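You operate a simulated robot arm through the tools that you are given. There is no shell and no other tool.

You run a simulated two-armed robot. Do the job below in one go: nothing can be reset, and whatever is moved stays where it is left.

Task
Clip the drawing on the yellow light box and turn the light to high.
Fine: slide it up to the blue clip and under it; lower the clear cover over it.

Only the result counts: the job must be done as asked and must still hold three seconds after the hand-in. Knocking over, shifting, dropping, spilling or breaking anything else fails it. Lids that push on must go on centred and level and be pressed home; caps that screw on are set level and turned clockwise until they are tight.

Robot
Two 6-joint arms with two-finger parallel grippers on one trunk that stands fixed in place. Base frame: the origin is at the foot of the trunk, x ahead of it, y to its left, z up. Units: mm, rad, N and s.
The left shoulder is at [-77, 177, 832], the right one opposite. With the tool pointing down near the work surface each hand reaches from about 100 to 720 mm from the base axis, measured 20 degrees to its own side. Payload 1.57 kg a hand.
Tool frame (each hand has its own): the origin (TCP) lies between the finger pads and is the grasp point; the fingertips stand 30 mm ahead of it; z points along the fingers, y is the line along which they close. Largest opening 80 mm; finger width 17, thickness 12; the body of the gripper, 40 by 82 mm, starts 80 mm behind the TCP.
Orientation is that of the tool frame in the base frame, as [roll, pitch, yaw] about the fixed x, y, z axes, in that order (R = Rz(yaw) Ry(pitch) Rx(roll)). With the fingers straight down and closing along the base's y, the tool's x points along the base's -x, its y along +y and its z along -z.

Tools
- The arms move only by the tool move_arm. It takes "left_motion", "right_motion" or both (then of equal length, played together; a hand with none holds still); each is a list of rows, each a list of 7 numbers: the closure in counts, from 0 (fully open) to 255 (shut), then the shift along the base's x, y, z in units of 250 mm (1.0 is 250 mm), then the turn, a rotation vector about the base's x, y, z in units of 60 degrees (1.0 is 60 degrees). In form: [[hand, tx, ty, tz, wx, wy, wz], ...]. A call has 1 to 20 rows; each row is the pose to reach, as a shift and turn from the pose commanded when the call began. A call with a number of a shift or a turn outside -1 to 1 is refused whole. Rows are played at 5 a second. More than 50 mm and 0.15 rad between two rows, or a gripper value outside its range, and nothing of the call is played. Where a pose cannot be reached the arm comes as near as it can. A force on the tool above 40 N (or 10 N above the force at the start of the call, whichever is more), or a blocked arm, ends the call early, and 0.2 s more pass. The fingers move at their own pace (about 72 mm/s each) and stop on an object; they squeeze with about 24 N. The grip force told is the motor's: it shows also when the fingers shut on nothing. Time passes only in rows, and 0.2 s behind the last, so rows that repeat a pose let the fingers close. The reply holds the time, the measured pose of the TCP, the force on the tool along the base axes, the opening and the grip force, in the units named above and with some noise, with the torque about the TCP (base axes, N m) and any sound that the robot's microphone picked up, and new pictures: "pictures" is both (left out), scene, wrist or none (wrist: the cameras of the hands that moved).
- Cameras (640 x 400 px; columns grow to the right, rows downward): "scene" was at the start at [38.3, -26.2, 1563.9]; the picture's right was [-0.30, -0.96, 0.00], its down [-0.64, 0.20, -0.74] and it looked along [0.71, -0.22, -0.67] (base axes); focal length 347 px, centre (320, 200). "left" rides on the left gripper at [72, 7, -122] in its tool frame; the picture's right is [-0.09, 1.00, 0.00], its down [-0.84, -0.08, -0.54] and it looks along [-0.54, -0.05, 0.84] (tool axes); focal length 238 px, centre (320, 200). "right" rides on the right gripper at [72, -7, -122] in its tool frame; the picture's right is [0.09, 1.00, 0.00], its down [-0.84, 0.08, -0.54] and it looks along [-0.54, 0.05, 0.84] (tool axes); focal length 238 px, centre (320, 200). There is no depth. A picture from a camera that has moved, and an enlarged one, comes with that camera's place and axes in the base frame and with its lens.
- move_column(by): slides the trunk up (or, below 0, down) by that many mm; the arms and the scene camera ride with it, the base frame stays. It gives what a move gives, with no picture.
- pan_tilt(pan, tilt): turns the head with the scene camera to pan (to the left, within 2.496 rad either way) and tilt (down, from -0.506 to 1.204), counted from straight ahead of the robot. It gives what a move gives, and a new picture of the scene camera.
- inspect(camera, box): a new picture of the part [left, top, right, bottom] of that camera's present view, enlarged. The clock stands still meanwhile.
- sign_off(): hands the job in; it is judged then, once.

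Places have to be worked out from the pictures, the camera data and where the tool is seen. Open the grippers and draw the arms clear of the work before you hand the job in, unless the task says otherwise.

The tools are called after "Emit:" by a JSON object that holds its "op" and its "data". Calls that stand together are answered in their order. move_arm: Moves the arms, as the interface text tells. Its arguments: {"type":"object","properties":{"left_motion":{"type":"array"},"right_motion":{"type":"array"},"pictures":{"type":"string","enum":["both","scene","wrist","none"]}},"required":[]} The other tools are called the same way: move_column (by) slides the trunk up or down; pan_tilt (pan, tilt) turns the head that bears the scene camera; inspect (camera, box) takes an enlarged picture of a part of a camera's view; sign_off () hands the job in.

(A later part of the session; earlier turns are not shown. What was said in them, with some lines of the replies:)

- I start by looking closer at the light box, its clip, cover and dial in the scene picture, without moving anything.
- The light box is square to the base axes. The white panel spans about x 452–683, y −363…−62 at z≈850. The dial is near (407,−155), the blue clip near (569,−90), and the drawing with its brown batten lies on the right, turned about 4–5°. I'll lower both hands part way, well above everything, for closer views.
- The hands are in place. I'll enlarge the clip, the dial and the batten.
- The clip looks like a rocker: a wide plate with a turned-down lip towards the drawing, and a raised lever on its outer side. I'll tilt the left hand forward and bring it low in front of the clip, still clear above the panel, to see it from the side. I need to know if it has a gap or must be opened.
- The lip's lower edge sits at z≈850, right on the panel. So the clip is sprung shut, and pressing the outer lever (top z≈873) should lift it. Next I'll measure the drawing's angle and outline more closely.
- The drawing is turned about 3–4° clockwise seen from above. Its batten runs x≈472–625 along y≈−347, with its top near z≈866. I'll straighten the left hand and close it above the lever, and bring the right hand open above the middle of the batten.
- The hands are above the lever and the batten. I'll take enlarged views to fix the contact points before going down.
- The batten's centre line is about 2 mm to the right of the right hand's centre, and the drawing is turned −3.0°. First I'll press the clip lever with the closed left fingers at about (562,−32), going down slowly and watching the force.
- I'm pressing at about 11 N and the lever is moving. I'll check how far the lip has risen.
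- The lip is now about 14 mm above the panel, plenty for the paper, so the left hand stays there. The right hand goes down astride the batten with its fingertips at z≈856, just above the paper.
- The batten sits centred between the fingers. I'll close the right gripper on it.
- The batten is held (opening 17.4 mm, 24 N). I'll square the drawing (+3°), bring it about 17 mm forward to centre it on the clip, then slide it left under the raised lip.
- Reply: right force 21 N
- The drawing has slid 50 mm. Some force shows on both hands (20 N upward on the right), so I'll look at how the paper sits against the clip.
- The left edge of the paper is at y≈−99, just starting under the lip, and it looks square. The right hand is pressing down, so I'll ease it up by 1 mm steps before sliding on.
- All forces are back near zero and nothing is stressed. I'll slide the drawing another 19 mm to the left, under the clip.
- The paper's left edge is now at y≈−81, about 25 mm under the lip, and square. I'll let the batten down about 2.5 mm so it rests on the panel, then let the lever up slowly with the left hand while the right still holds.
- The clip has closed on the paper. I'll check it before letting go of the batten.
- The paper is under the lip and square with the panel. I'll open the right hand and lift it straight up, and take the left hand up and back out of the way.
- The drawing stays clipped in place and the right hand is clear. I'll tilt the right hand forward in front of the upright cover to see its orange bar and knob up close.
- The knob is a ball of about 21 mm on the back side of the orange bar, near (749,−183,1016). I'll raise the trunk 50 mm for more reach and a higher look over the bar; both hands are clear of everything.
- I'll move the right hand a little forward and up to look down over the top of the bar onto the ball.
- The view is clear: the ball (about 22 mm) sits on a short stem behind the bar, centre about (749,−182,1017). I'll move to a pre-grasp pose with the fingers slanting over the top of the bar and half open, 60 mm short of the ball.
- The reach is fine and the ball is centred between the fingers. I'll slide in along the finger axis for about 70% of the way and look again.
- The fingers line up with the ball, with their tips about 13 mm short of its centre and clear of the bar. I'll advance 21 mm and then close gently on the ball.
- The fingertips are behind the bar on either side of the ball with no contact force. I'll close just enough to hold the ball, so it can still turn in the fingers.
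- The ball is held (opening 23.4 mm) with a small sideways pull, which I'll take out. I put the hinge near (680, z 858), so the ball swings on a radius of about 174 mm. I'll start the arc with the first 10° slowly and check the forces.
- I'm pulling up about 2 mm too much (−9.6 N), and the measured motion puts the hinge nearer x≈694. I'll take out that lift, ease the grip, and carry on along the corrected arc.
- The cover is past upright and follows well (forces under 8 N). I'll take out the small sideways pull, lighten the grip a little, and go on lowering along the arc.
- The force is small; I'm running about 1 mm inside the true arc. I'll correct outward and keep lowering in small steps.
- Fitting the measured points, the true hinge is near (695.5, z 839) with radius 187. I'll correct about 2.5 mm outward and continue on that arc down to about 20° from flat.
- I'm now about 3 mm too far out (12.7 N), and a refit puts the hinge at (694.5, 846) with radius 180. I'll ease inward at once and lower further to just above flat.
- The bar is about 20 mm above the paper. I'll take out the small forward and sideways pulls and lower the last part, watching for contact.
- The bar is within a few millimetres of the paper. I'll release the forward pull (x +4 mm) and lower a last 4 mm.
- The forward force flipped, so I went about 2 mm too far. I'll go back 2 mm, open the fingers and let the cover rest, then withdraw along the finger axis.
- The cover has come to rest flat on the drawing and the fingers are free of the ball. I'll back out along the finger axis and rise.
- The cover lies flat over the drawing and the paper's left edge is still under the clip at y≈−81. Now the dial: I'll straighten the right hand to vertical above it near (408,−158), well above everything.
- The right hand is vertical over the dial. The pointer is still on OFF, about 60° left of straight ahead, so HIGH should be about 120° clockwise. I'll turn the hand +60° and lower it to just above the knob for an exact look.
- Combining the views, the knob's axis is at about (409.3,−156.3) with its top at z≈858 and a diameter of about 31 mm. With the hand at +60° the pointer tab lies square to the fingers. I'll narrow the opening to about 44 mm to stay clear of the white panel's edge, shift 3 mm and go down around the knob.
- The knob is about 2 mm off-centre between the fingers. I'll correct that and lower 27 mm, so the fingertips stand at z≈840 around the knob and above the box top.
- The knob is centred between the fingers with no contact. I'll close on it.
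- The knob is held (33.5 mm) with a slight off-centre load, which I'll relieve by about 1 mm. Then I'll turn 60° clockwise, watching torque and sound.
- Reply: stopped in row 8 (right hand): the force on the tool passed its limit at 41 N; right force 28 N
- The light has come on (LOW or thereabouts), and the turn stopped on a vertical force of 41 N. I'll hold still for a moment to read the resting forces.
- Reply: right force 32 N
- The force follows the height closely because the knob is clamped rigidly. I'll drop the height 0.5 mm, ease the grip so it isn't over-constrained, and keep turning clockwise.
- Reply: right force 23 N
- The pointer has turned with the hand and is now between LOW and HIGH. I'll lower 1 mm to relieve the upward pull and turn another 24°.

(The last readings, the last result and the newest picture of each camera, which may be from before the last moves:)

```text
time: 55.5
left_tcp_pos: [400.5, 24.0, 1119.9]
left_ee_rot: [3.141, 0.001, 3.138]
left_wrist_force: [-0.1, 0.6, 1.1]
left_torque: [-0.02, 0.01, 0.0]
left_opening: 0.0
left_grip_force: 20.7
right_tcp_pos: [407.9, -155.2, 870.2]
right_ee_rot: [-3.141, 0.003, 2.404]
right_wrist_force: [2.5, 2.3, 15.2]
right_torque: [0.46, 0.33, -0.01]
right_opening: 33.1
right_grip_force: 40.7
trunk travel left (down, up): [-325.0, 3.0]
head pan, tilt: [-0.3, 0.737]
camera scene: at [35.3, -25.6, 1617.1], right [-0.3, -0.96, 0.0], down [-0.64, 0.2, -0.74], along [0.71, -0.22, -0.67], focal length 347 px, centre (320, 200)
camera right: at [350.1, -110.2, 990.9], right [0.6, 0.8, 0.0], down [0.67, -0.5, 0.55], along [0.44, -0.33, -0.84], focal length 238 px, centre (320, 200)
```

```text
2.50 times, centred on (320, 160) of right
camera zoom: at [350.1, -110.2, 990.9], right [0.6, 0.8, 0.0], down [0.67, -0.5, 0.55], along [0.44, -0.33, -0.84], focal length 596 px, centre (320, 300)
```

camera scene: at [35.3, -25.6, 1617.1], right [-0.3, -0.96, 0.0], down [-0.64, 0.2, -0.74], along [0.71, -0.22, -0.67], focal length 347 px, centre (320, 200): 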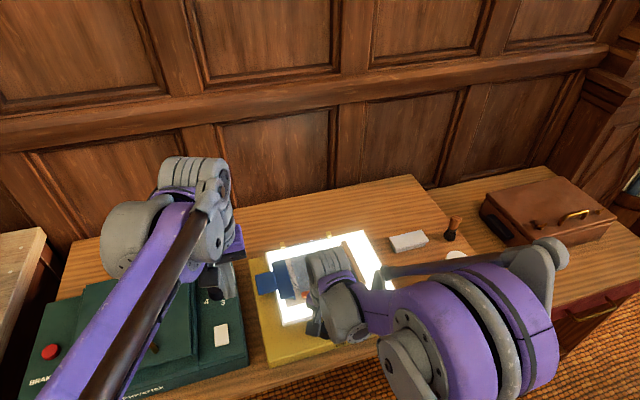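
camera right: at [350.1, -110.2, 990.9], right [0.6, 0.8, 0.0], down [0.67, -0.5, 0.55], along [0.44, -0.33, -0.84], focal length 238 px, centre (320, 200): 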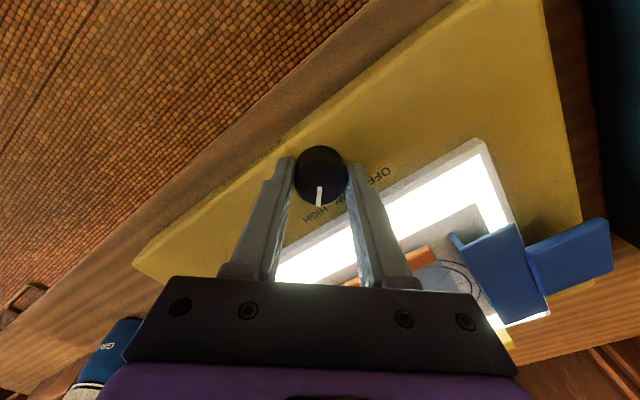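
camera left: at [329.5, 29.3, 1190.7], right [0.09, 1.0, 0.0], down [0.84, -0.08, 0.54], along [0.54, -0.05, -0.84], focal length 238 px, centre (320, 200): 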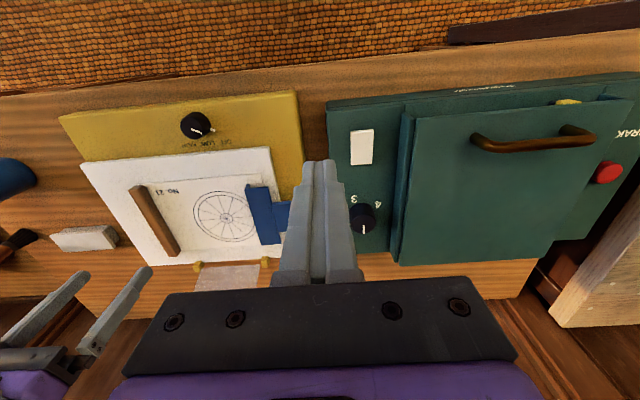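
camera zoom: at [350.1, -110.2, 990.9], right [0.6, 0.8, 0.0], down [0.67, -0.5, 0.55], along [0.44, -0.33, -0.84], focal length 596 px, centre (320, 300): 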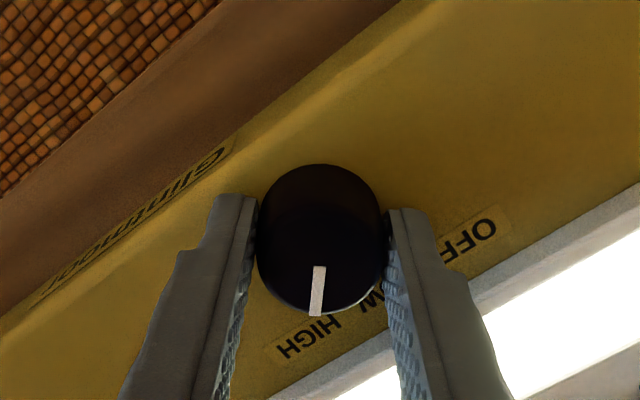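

The panel has brightened again and the pointer is at about −42°, near the HIGH mark. OFF sat at about +58°, so I'll turn the last 15° gently to match it on the other side and check the torque.

Emit:
{"op": "move_arm", "data": {"right_motion": [[165, 0, 0, 0.003, 0, 0, 0], [165, 0, 0, 0.003, 0, 0, -0.07], [165, 0, 0, 0.003, 0, 0, -0.14], [165, 0, 0, 0.003, 0, 0, -0.21], [165, 0, 0, 0.003, 0, 0, -0.26], [165, 0, 0, 0.003, 0, 0, -0.26]], "pictures": "both"}}

Emit:
{"op": "inspect", "data": {"camera": "right", "box": [240, 80, 400, 240]}}

```text
time: 56.9
left_tcp_pos: [401.9, 23.7, 1120.0]
left_ee_rot: [3.141, 0.0, 3.141]
left_wrist_force: [0.0, 0.2, 0.9]
left_torque: [0.0, -0.03, 0.02]
left_opening: 0.1
left_grip_force: 21.2
right_tcp_pos: [407.2, -154.5, 869.9]
right_ee_rot: [-3.141, 0.003, 2.132]
right_wrist_force: [5.1, -0.5, -1.8]
right_torque: [-0.57, -0.52, -0.03]
right_opening: 33.2
right_grip_force: 40.9
trunk travel left (down, up): [-325.0, 3.0]
head pan, tilt: [-0.3, 0.737]
camera scene: at [36.9, -26.2, 1616.8], right [-0.3, -0.96, 0.0], down [-0.64, 0.2, -0.74], along [0.71, -0.22, -0.67], focal length 347 px, centre (320, 200)
camera right: at [364.4, -96.2, 991.1], right [0.79, 0.61, 0.0], down [0.51, -0.67, 0.54], along [0.33, -0.43, -0.84], focal length 238 px, centre (320, 200)
```

scene: 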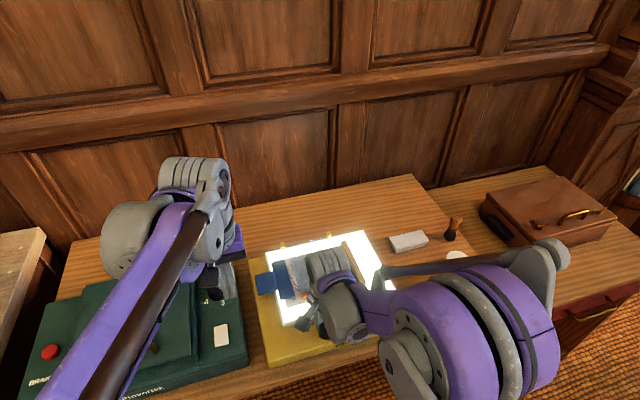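
right: 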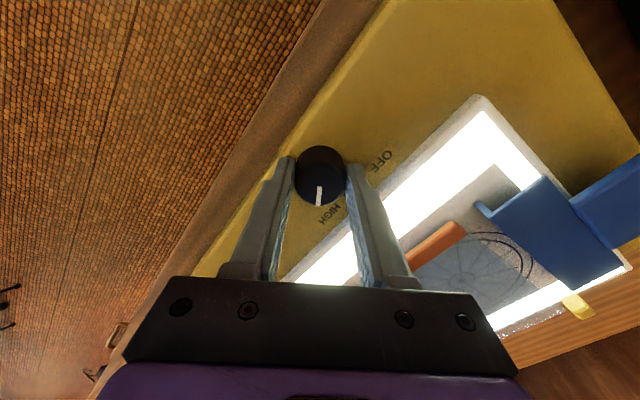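

```text
2.50 times, centred on (320, 160) of right
camera zoom: at [364.4, -96.2, 991.1], right [0.79, 0.61, 0.0], down [0.51, -0.67, 0.54], along [0.33, -0.43, -0.84], focal length 596 px, centre (320, 300)
```

zoom: 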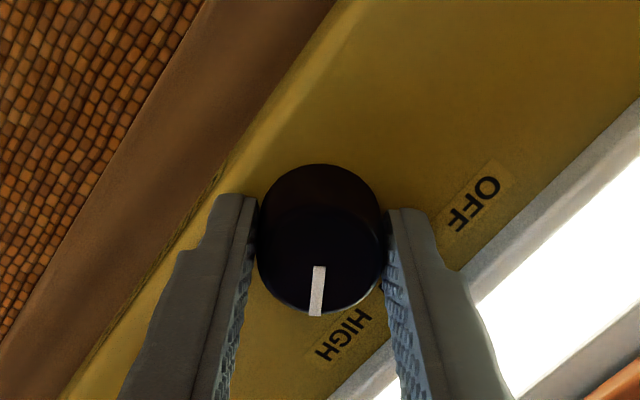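

The pointer now stands at about −58°, mirroring where OFF was, with no torque left on the knob and the panel fully bright. I'll open the fingers to about 44 mm and see whether it holds.

Emit:
{"op": "move_arm", "data": {"right_motion": [[140, 0, 0, 0, 0, 0, 0], [115, 0, 0, 0, 0, 0, 0], [115, 0, 0, 0, 0, 0, 0], [115, 0, 0, 0.06, 0, 0, 0], [115, 0, 0, 0.14, 0, 0, 0], [115, 0, 0, 0.25, 0, 0, 0], [115, 0, 0, 0.4, 0, 0, 0], [115, 0, 0, 0.5, 0, 0, 0]], "pictures": "both"}}

Emit:
{"op": "inspect", "data": {"camera": "right", "box": [220, 60, 420, 240]}}

Emit:
{"op": "inspect", "data": {"camera": "scene", "box": [240, 220, 400, 360]}}

```text
time: 58.6
left_tcp_pos: [401.2, 24.1, 1120.1]
left_ee_rot: [3.141, -0.001, 3.14]
left_wrist_force: [0.0, 0.2, 0.6]
left_torque: [0.0, 0.01, -0.04]
left_opening: 0.0
left_grip_force: 21.1
right_tcp_pos: [408.8, -156.0, 992.8]
right_ee_rot: [-3.14, 0.001, 2.132]
right_wrist_force: [0.8, 0.4, 0.1]
right_torque: [0.03, -0.05, 0.0]
right_opening: 43.8
right_grip_force: 0.0
trunk travel left (down, up): [-325.0, 3.0]
head pan, tilt: [-0.3, 0.737]
camera scene: at [35.9, -26.1, 1616.9], right [-0.3, -0.96, 0.0], down [-0.64, 0.2, -0.74], along [0.71, -0.22, -0.67], focal length 347 px, centre (320, 200)
camera right: at [364.6, -97.0, 1114.9], right [0.79, 0.61, 0.0], down [0.51, -0.67, 0.54], along [0.33, -0.43, -0.84], focal length 238 px, centre (320, 200)
```

scene: 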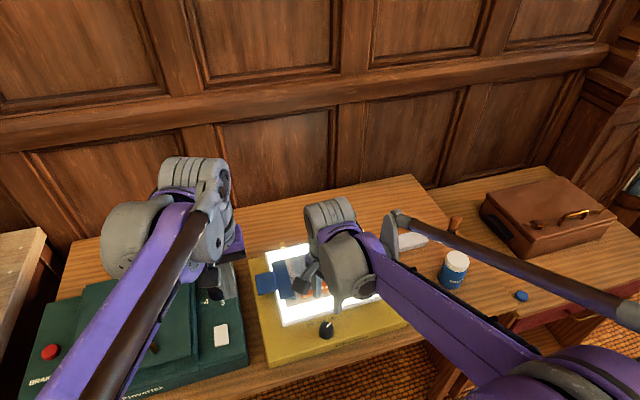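
right: 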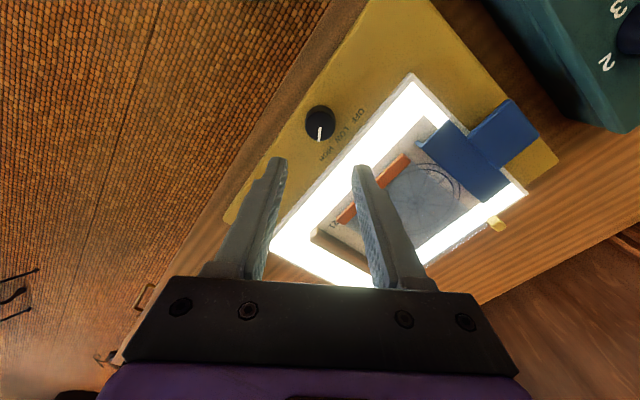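

```text
2.22 times, centred on (320, 150) of right
camera zoom: at [364.6, -97.0, 1114.9], right [0.79, 0.61, 0.0], down [0.51, -0.67, 0.54], along [0.33, -0.43, -0.84], focal length 530 px, centre (320, 311)
```

zoom: 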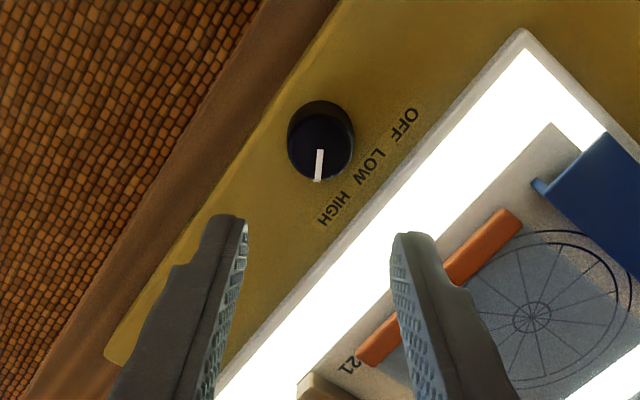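

```text
2.86 times, centred on (320, 290) of scene
camera zoom: at [35.9, -26.1, 1616.9], right [-0.3, -0.96, 0.0], down [-0.64, 0.2, -0.74], along [0.71, -0.22, -0.67], focal length 992 px, centre (320, -57)
```

zoom: 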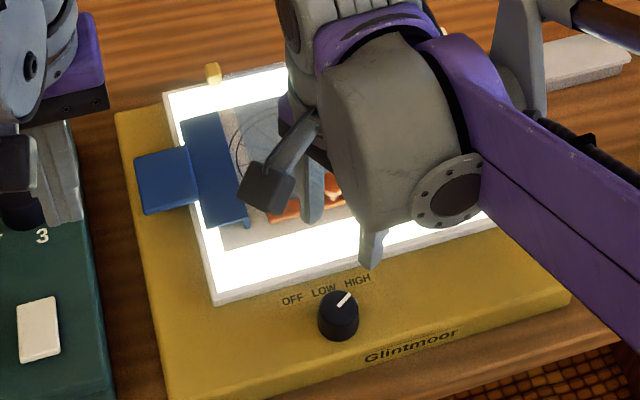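

The dial stays at about −60° (HIGH), mirroring OFF, and the panel is at full brightness. I'll draw both hands up and apart with the grippers open, and turn the right wrist back.

Emit:
{"op": "move_arm", "data": {"right_motion": [[115, 0, 0, 0.1, 0, 0, 0.12], [115, 0, -0.06, 0.2, 0, 0, 0.24], [115, -0.02, -0.14, 0.3, 0, 0, 0.36], [80, -0.04, -0.24, 0.38, 0, 0, 0.48], [40, -0.06, -0.36, 0.46, 0, 0, 0.6], [0, -0.08, -0.48, 0.54, 0, 0, 0.72], [0, -0.1, -0.6, 0.62, 0, 0, 0.84], [0, -0.1, -0.68, 0.7, 0, 0, 0.963], [0, -0.1, -0.68, 0.7, 0, 0, 0.963]], "left_motion": [[200, 0, 0.02, 0.05, 0, 0, 0], [100, 0, 0.06, 0.1, 0, 0, 0], [0, 0, 0.12, 0.15, 0, 0, 0], [0, 0, 0.18, 0.2, 0, 0, 0], [0, 0, 0.24, 0.25, 0, 0, 0], [0, 0, 0.3, 0.3, 0, 0, 0], [0, 0, 0.36, 0.35, 0, 0, 0], [0, 0, 0.4, 0.4, 0, 0, 0], [0, 0, 0.4, 0.4, 0, 0, 0]], "pictures": "both"}}

Emit:
{"op": "inspect", "data": {"camera": "scene", "box": [240, 220, 420, 360]}}

Emit:
{"op": "inspect", "data": {"camera": "right", "box": [260, 60, 500, 260]}}

```text
time: 60.6
left_tcp_pos: [400.4, 124.2, 1220.5]
left_ee_rot: [-3.141, 0.002, 3.14]
left_wrist_force: [0.8, 0.9, -0.2]
left_torque: [0.0, 0.0, 0.01]
left_opening: 80.0
left_grip_force: 0.0
right_tcp_pos: [382.4, -325.6, 1170.6]
right_ee_rot: [-3.14, 0.002, -3.138]
right_wrist_force: [-0.1, 0.3, -0.6]
right_torque: [0.01, -0.01, 0.03]
right_opening: 79.9
right_grip_force: 0.0
trunk travel left (down, up): [-325.0, 3.0]
head pan, tilt: [-0.3, 0.737]
camera scene: at [35.9, -26.1, 1616.9], right [-0.3, -0.96, 0.0], down [-0.64, 0.2, -0.74], along [0.71, -0.22, -0.67], focal length 347 px, centre (320, 200)
camera right: at [309.7, -331.4, 1291.7], right [-0.09, 1.0, 0.0], down [0.84, 0.08, 0.54], along [0.54, 0.05, -0.84], focal length 238 px, centre (320, 200)
camera left: at [328.3, 131.5, 1341.3], right [0.09, 1.0, 0.0], down [0.84, -0.08, 0.54], along [0.54, -0.05, -0.84], focal length 238 px, centre (320, 200)
```

scene: 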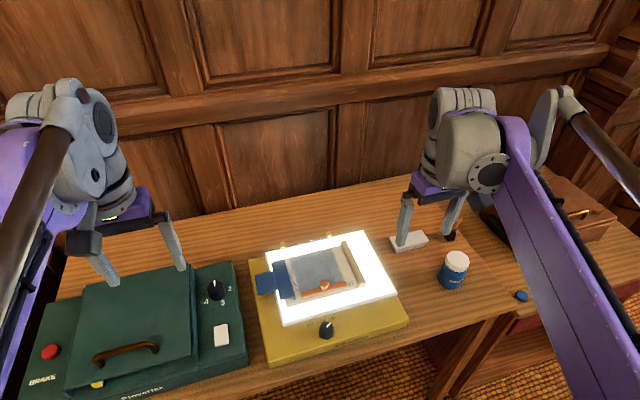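
right: 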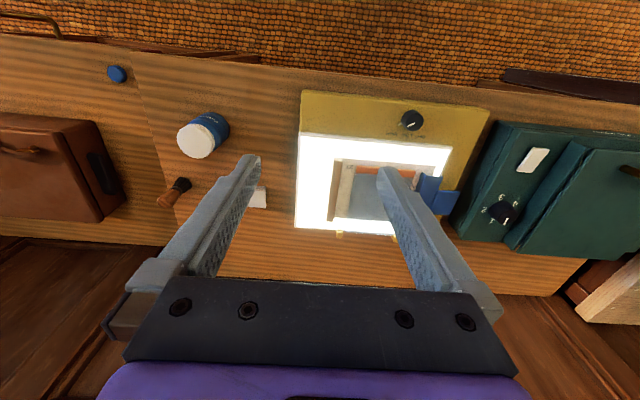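
left: 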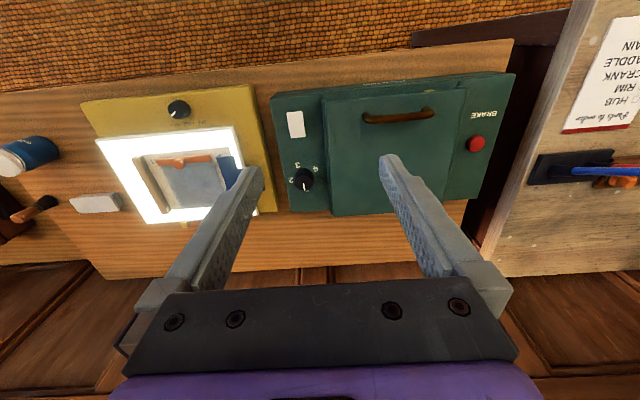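

```text
2.86 times, centred on (330, 290) of scene
camera zoom: at [35.9, -26.1, 1616.9], right [-0.3, -0.96, 0.0], down [-0.64, 0.2, -0.74], along [0.71, -0.22, -0.67], focal length 992 px, centre (291, -57)
```

zoom: 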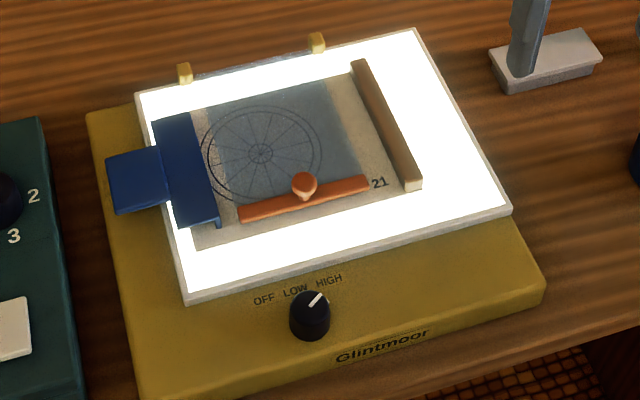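

```text
2.00 times, centred on (380, 160) of right
camera zoom: at [309.7, -331.4, 1291.7], right [-0.09, 1.0, 0.0], down [0.84, 0.08, 0.54], along [0.54, 0.05, -0.84], focal length 477 px, centre (200, 280)
```

zoom: 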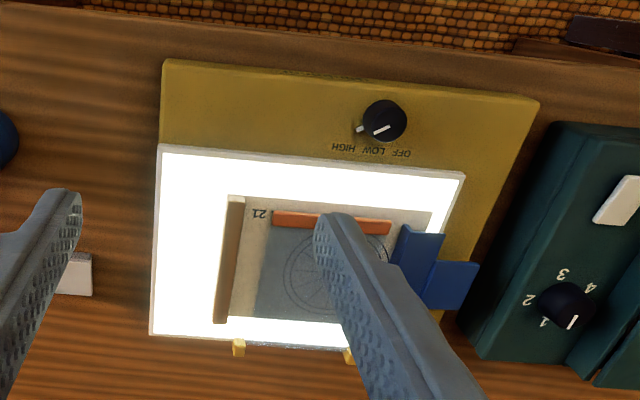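

Everything looks as asked. Before handing in I want to be sure the cover lies fully flat, so I'll bring the right hand low in front, well clear of the dial, for a shallow view under the orange bar.

Emit:
{"op": "move_arm", "data": {"right_motion": [[0, 0.029, 0.07, -0.12, 0, -0.096, 0], [0, 0.058, 0.139, -0.24, 0, -0.191, 0], [0, 0.087, 0.209, -0.36, 0, -0.287, 0], [0, 0.116, 0.278, -0.48, 0, -0.382, 0], [0, 0.145, 0.348, -0.6, 0, -0.478, 0], [0, 0.174, 0.417, -0.72, 0, -0.573, 0], [0, 0.203, 0.487, -0.83, 0, -0.669, 0], [0, 0.22, 0.556, -0.92, 0, -0.764, 0], [0, 0.22, 0.556, -0.92, 0, -0.764, 0]], "pictures": "both"}}

Emit:
{"op": "inspect", "data": {"camera": "right", "box": [220, 60, 440, 200]}}

```text
time: 62.6
left_tcp_pos: [400.7, 125.2, 1219.8]
left_ee_rot: [3.141, 0.0, 3.14]
left_wrist_force: [-0.6, -0.1, 1.1]
left_torque: [-0.01, -0.01, 0.0]
left_opening: 80.2
left_grip_force: 0.1
right_tcp_pos: [435.7, -187.2, 939.5]
right_ee_rot: [-3.14, 0.806, 3.141]
right_wrist_force: [-0.2, 0.7, -0.8]
right_torque: [-0.01, 0.0, 0.02]
right_opening: 80.4
right_grip_force: 0.0
trunk travel left (down, up): [-325.0, 3.0]
head pan, tilt: [-0.3, 0.737]
camera scene: at [35.4, -26.2, 1616.9], right [-0.3, -0.96, 0.0], down [-0.64, 0.2, -0.74], along [0.71, -0.22, -0.67], focal length 347 px, centre (320, 200)
camera right: at [298.2, -192.0, 972.3], right [-0.06, 1.0, -0.07], down [0.19, 0.08, 0.98], along [0.98, 0.05, -0.19], focal length 238 px, centre (320, 200)
```

scene: 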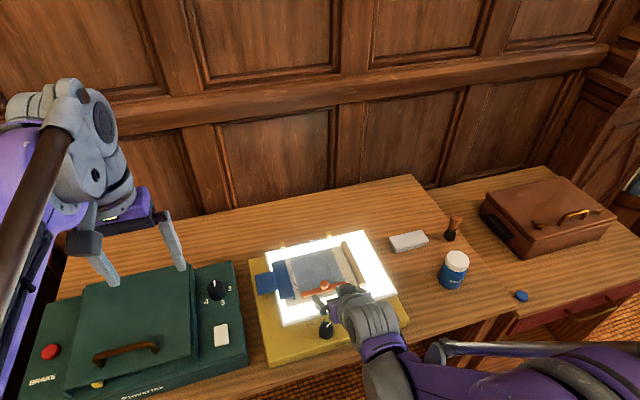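
right: 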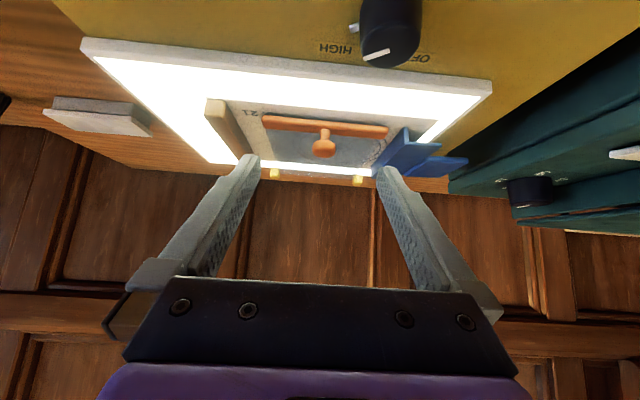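

```text
2.86 times, centred on (330, 130) of right
camera zoom: at [298.2, -192.0, 972.3], right [-0.06, 1.0, -0.07], down [0.19, 0.08, 0.98], along [0.98, 0.05, -0.19], focal length 681 px, centre (291, 400)
```

zoom: 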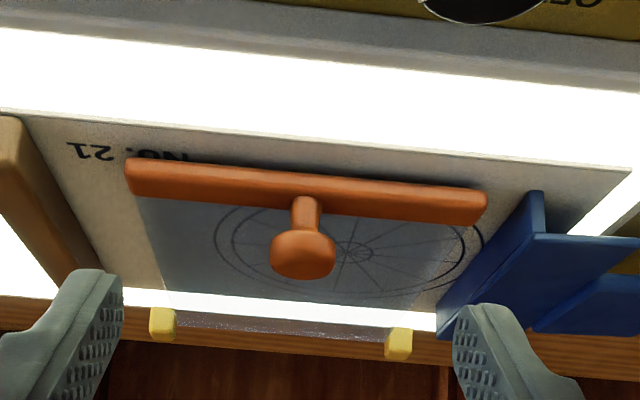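

The bar's lower edge is at z≈855, resting on the drawing, and the clip's lip sits on the paper with its edge well under. The dial shows HIGH and the panel is fully lit. I'll draw the right arm back out of the way, gripper open.

Emit:
{"op": "move_arm", "data": {"right_motion": [[0, -0.03, -0.05, 0.1, 0, 0.096, 0], [0, -0.06, -0.12, 0.22, 0, 0.191, 0], [0, -0.09, -0.2, 0.34, 0, 0.287, 0], [0, -0.12, -0.28, 0.46, 0, 0.382, 0], [0, -0.14, -0.36, 0.58, 0, 0.478, 0], [0, -0.17, -0.44, 0.7, 0, 0.573, 0], [0, -0.2, -0.52, 0.81, 0, 0.669, 0], [0, -0.22, -0.6, 0.9, 0, 0.764, 0], [0, -0.22, -0.6, 0.9, 0, 0.764, 0]], "pictures": "both"}}

Emit:
{"op": "inspect", "data": {"camera": "scene", "box": [240, 220, 420, 360]}}

```text
time: 64.7
left_tcp_pos: [400.4, 125.6, 1220.6]
left_ee_rot: [3.141, 0.0, 3.141]
left_wrist_force: [-0.2, -0.3, -0.3]
left_torque: [-0.01, -0.01, 0.03]
left_opening: 80.0
left_grip_force: 0.1
right_tcp_pos: [382.7, -334.9, 1165.6]
right_ee_rot: [-3.139, 0.002, 3.141]
right_wrist_force: [-0.3, -0.2, -0.1]
right_torque: [0.02, 0.01, -0.01]
right_opening: 80.1
right_grip_force: 0.1
trunk travel left (down, up): [-325.0, 3.0]
head pan, tilt: [-0.3, 0.737]
camera scene: at [35.5, -25.8, 1616.9], right [-0.3, -0.96, 0.0], down [-0.64, 0.2, -0.74], along [0.71, -0.22, -0.67], focal length 347 px, centre (320, 200)
camera right: at [310.4, -340.5, 1286.7], right [-0.09, 1.0, 0.0], down [0.84, 0.08, 0.54], along [0.54, 0.05, -0.84], focal length 238 px, centre (320, 200)
```

scene: 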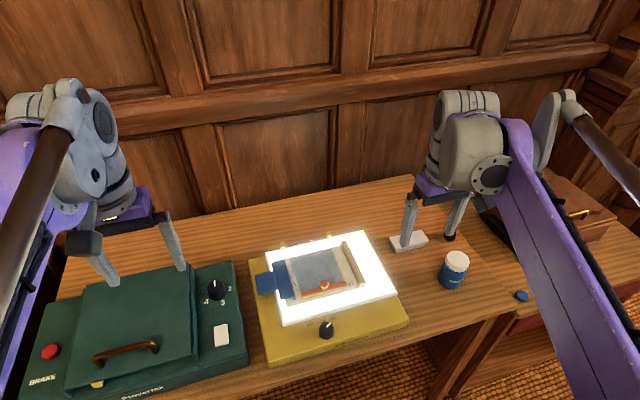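
right: 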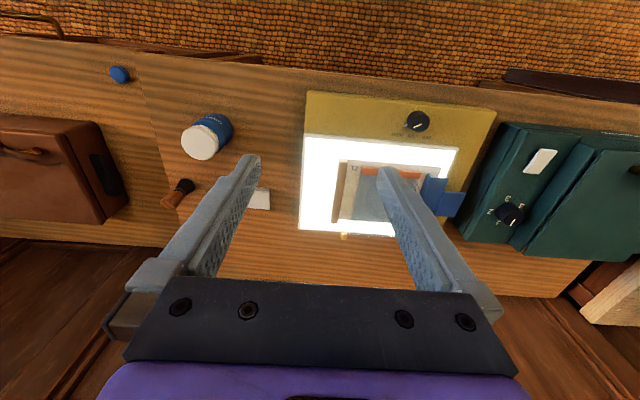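

```text
2.86 times, centred on (330, 290) of scene
camera zoom: at [35.5, -25.8, 1616.9], right [-0.3, -0.96, 0.0], down [-0.64, 0.2, -0.74], along [0.71, -0.22, -0.67], focal length 992 px, centre (291, -57)
```

zoom: 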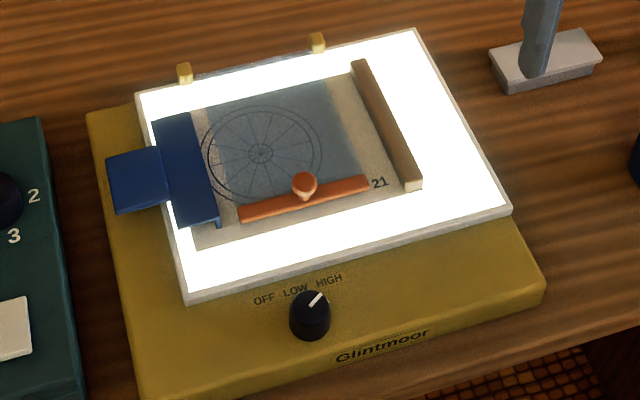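

The drawing is clipped and square, the clear cover is down over it, the dial points to HIGH and the panel is fully lit. Nothing else on the bench looks moved, and both arms are clear with the grippers open. I'm handing the job in.

Emit:
{"op": "sign_off", "data": {}}

```text
The job is handed in.
```

I've clipped the drawing on the yellow light box, lowered the clear cover over it and turned the light to high. I've handed the job in, but no verdict came back.

- **Drawing:** it sits square on the panel with about 25 mm of its left edge under the blue clip, which has closed on the paper.
- **Cover:** it lies over the drawing. From the camera views, the bar at its front edge sits within about 3 mm of the paper, so I take it as resting flat. I did not press it down.
- **Dial:** it points at HIGH, about 120° clockwise from OFF, and stayed there after I let go. The panel lit, then brightened again as I turned it. I felt no stop or click at HIGH.

While I turned the dial, one move stopped itself when the force on the right hand reached 41 N; I eased off and finished the turn. Lowering the cover also put up to 16 N on the light box. Its measured corner was within a few millimetres of the start after the cover went down. In the last pictures nothing else on the bench looks moved.

Both grippers are open and the arms are clear of the work. I raised the trunk 50 mm to reach the cover and left it there.
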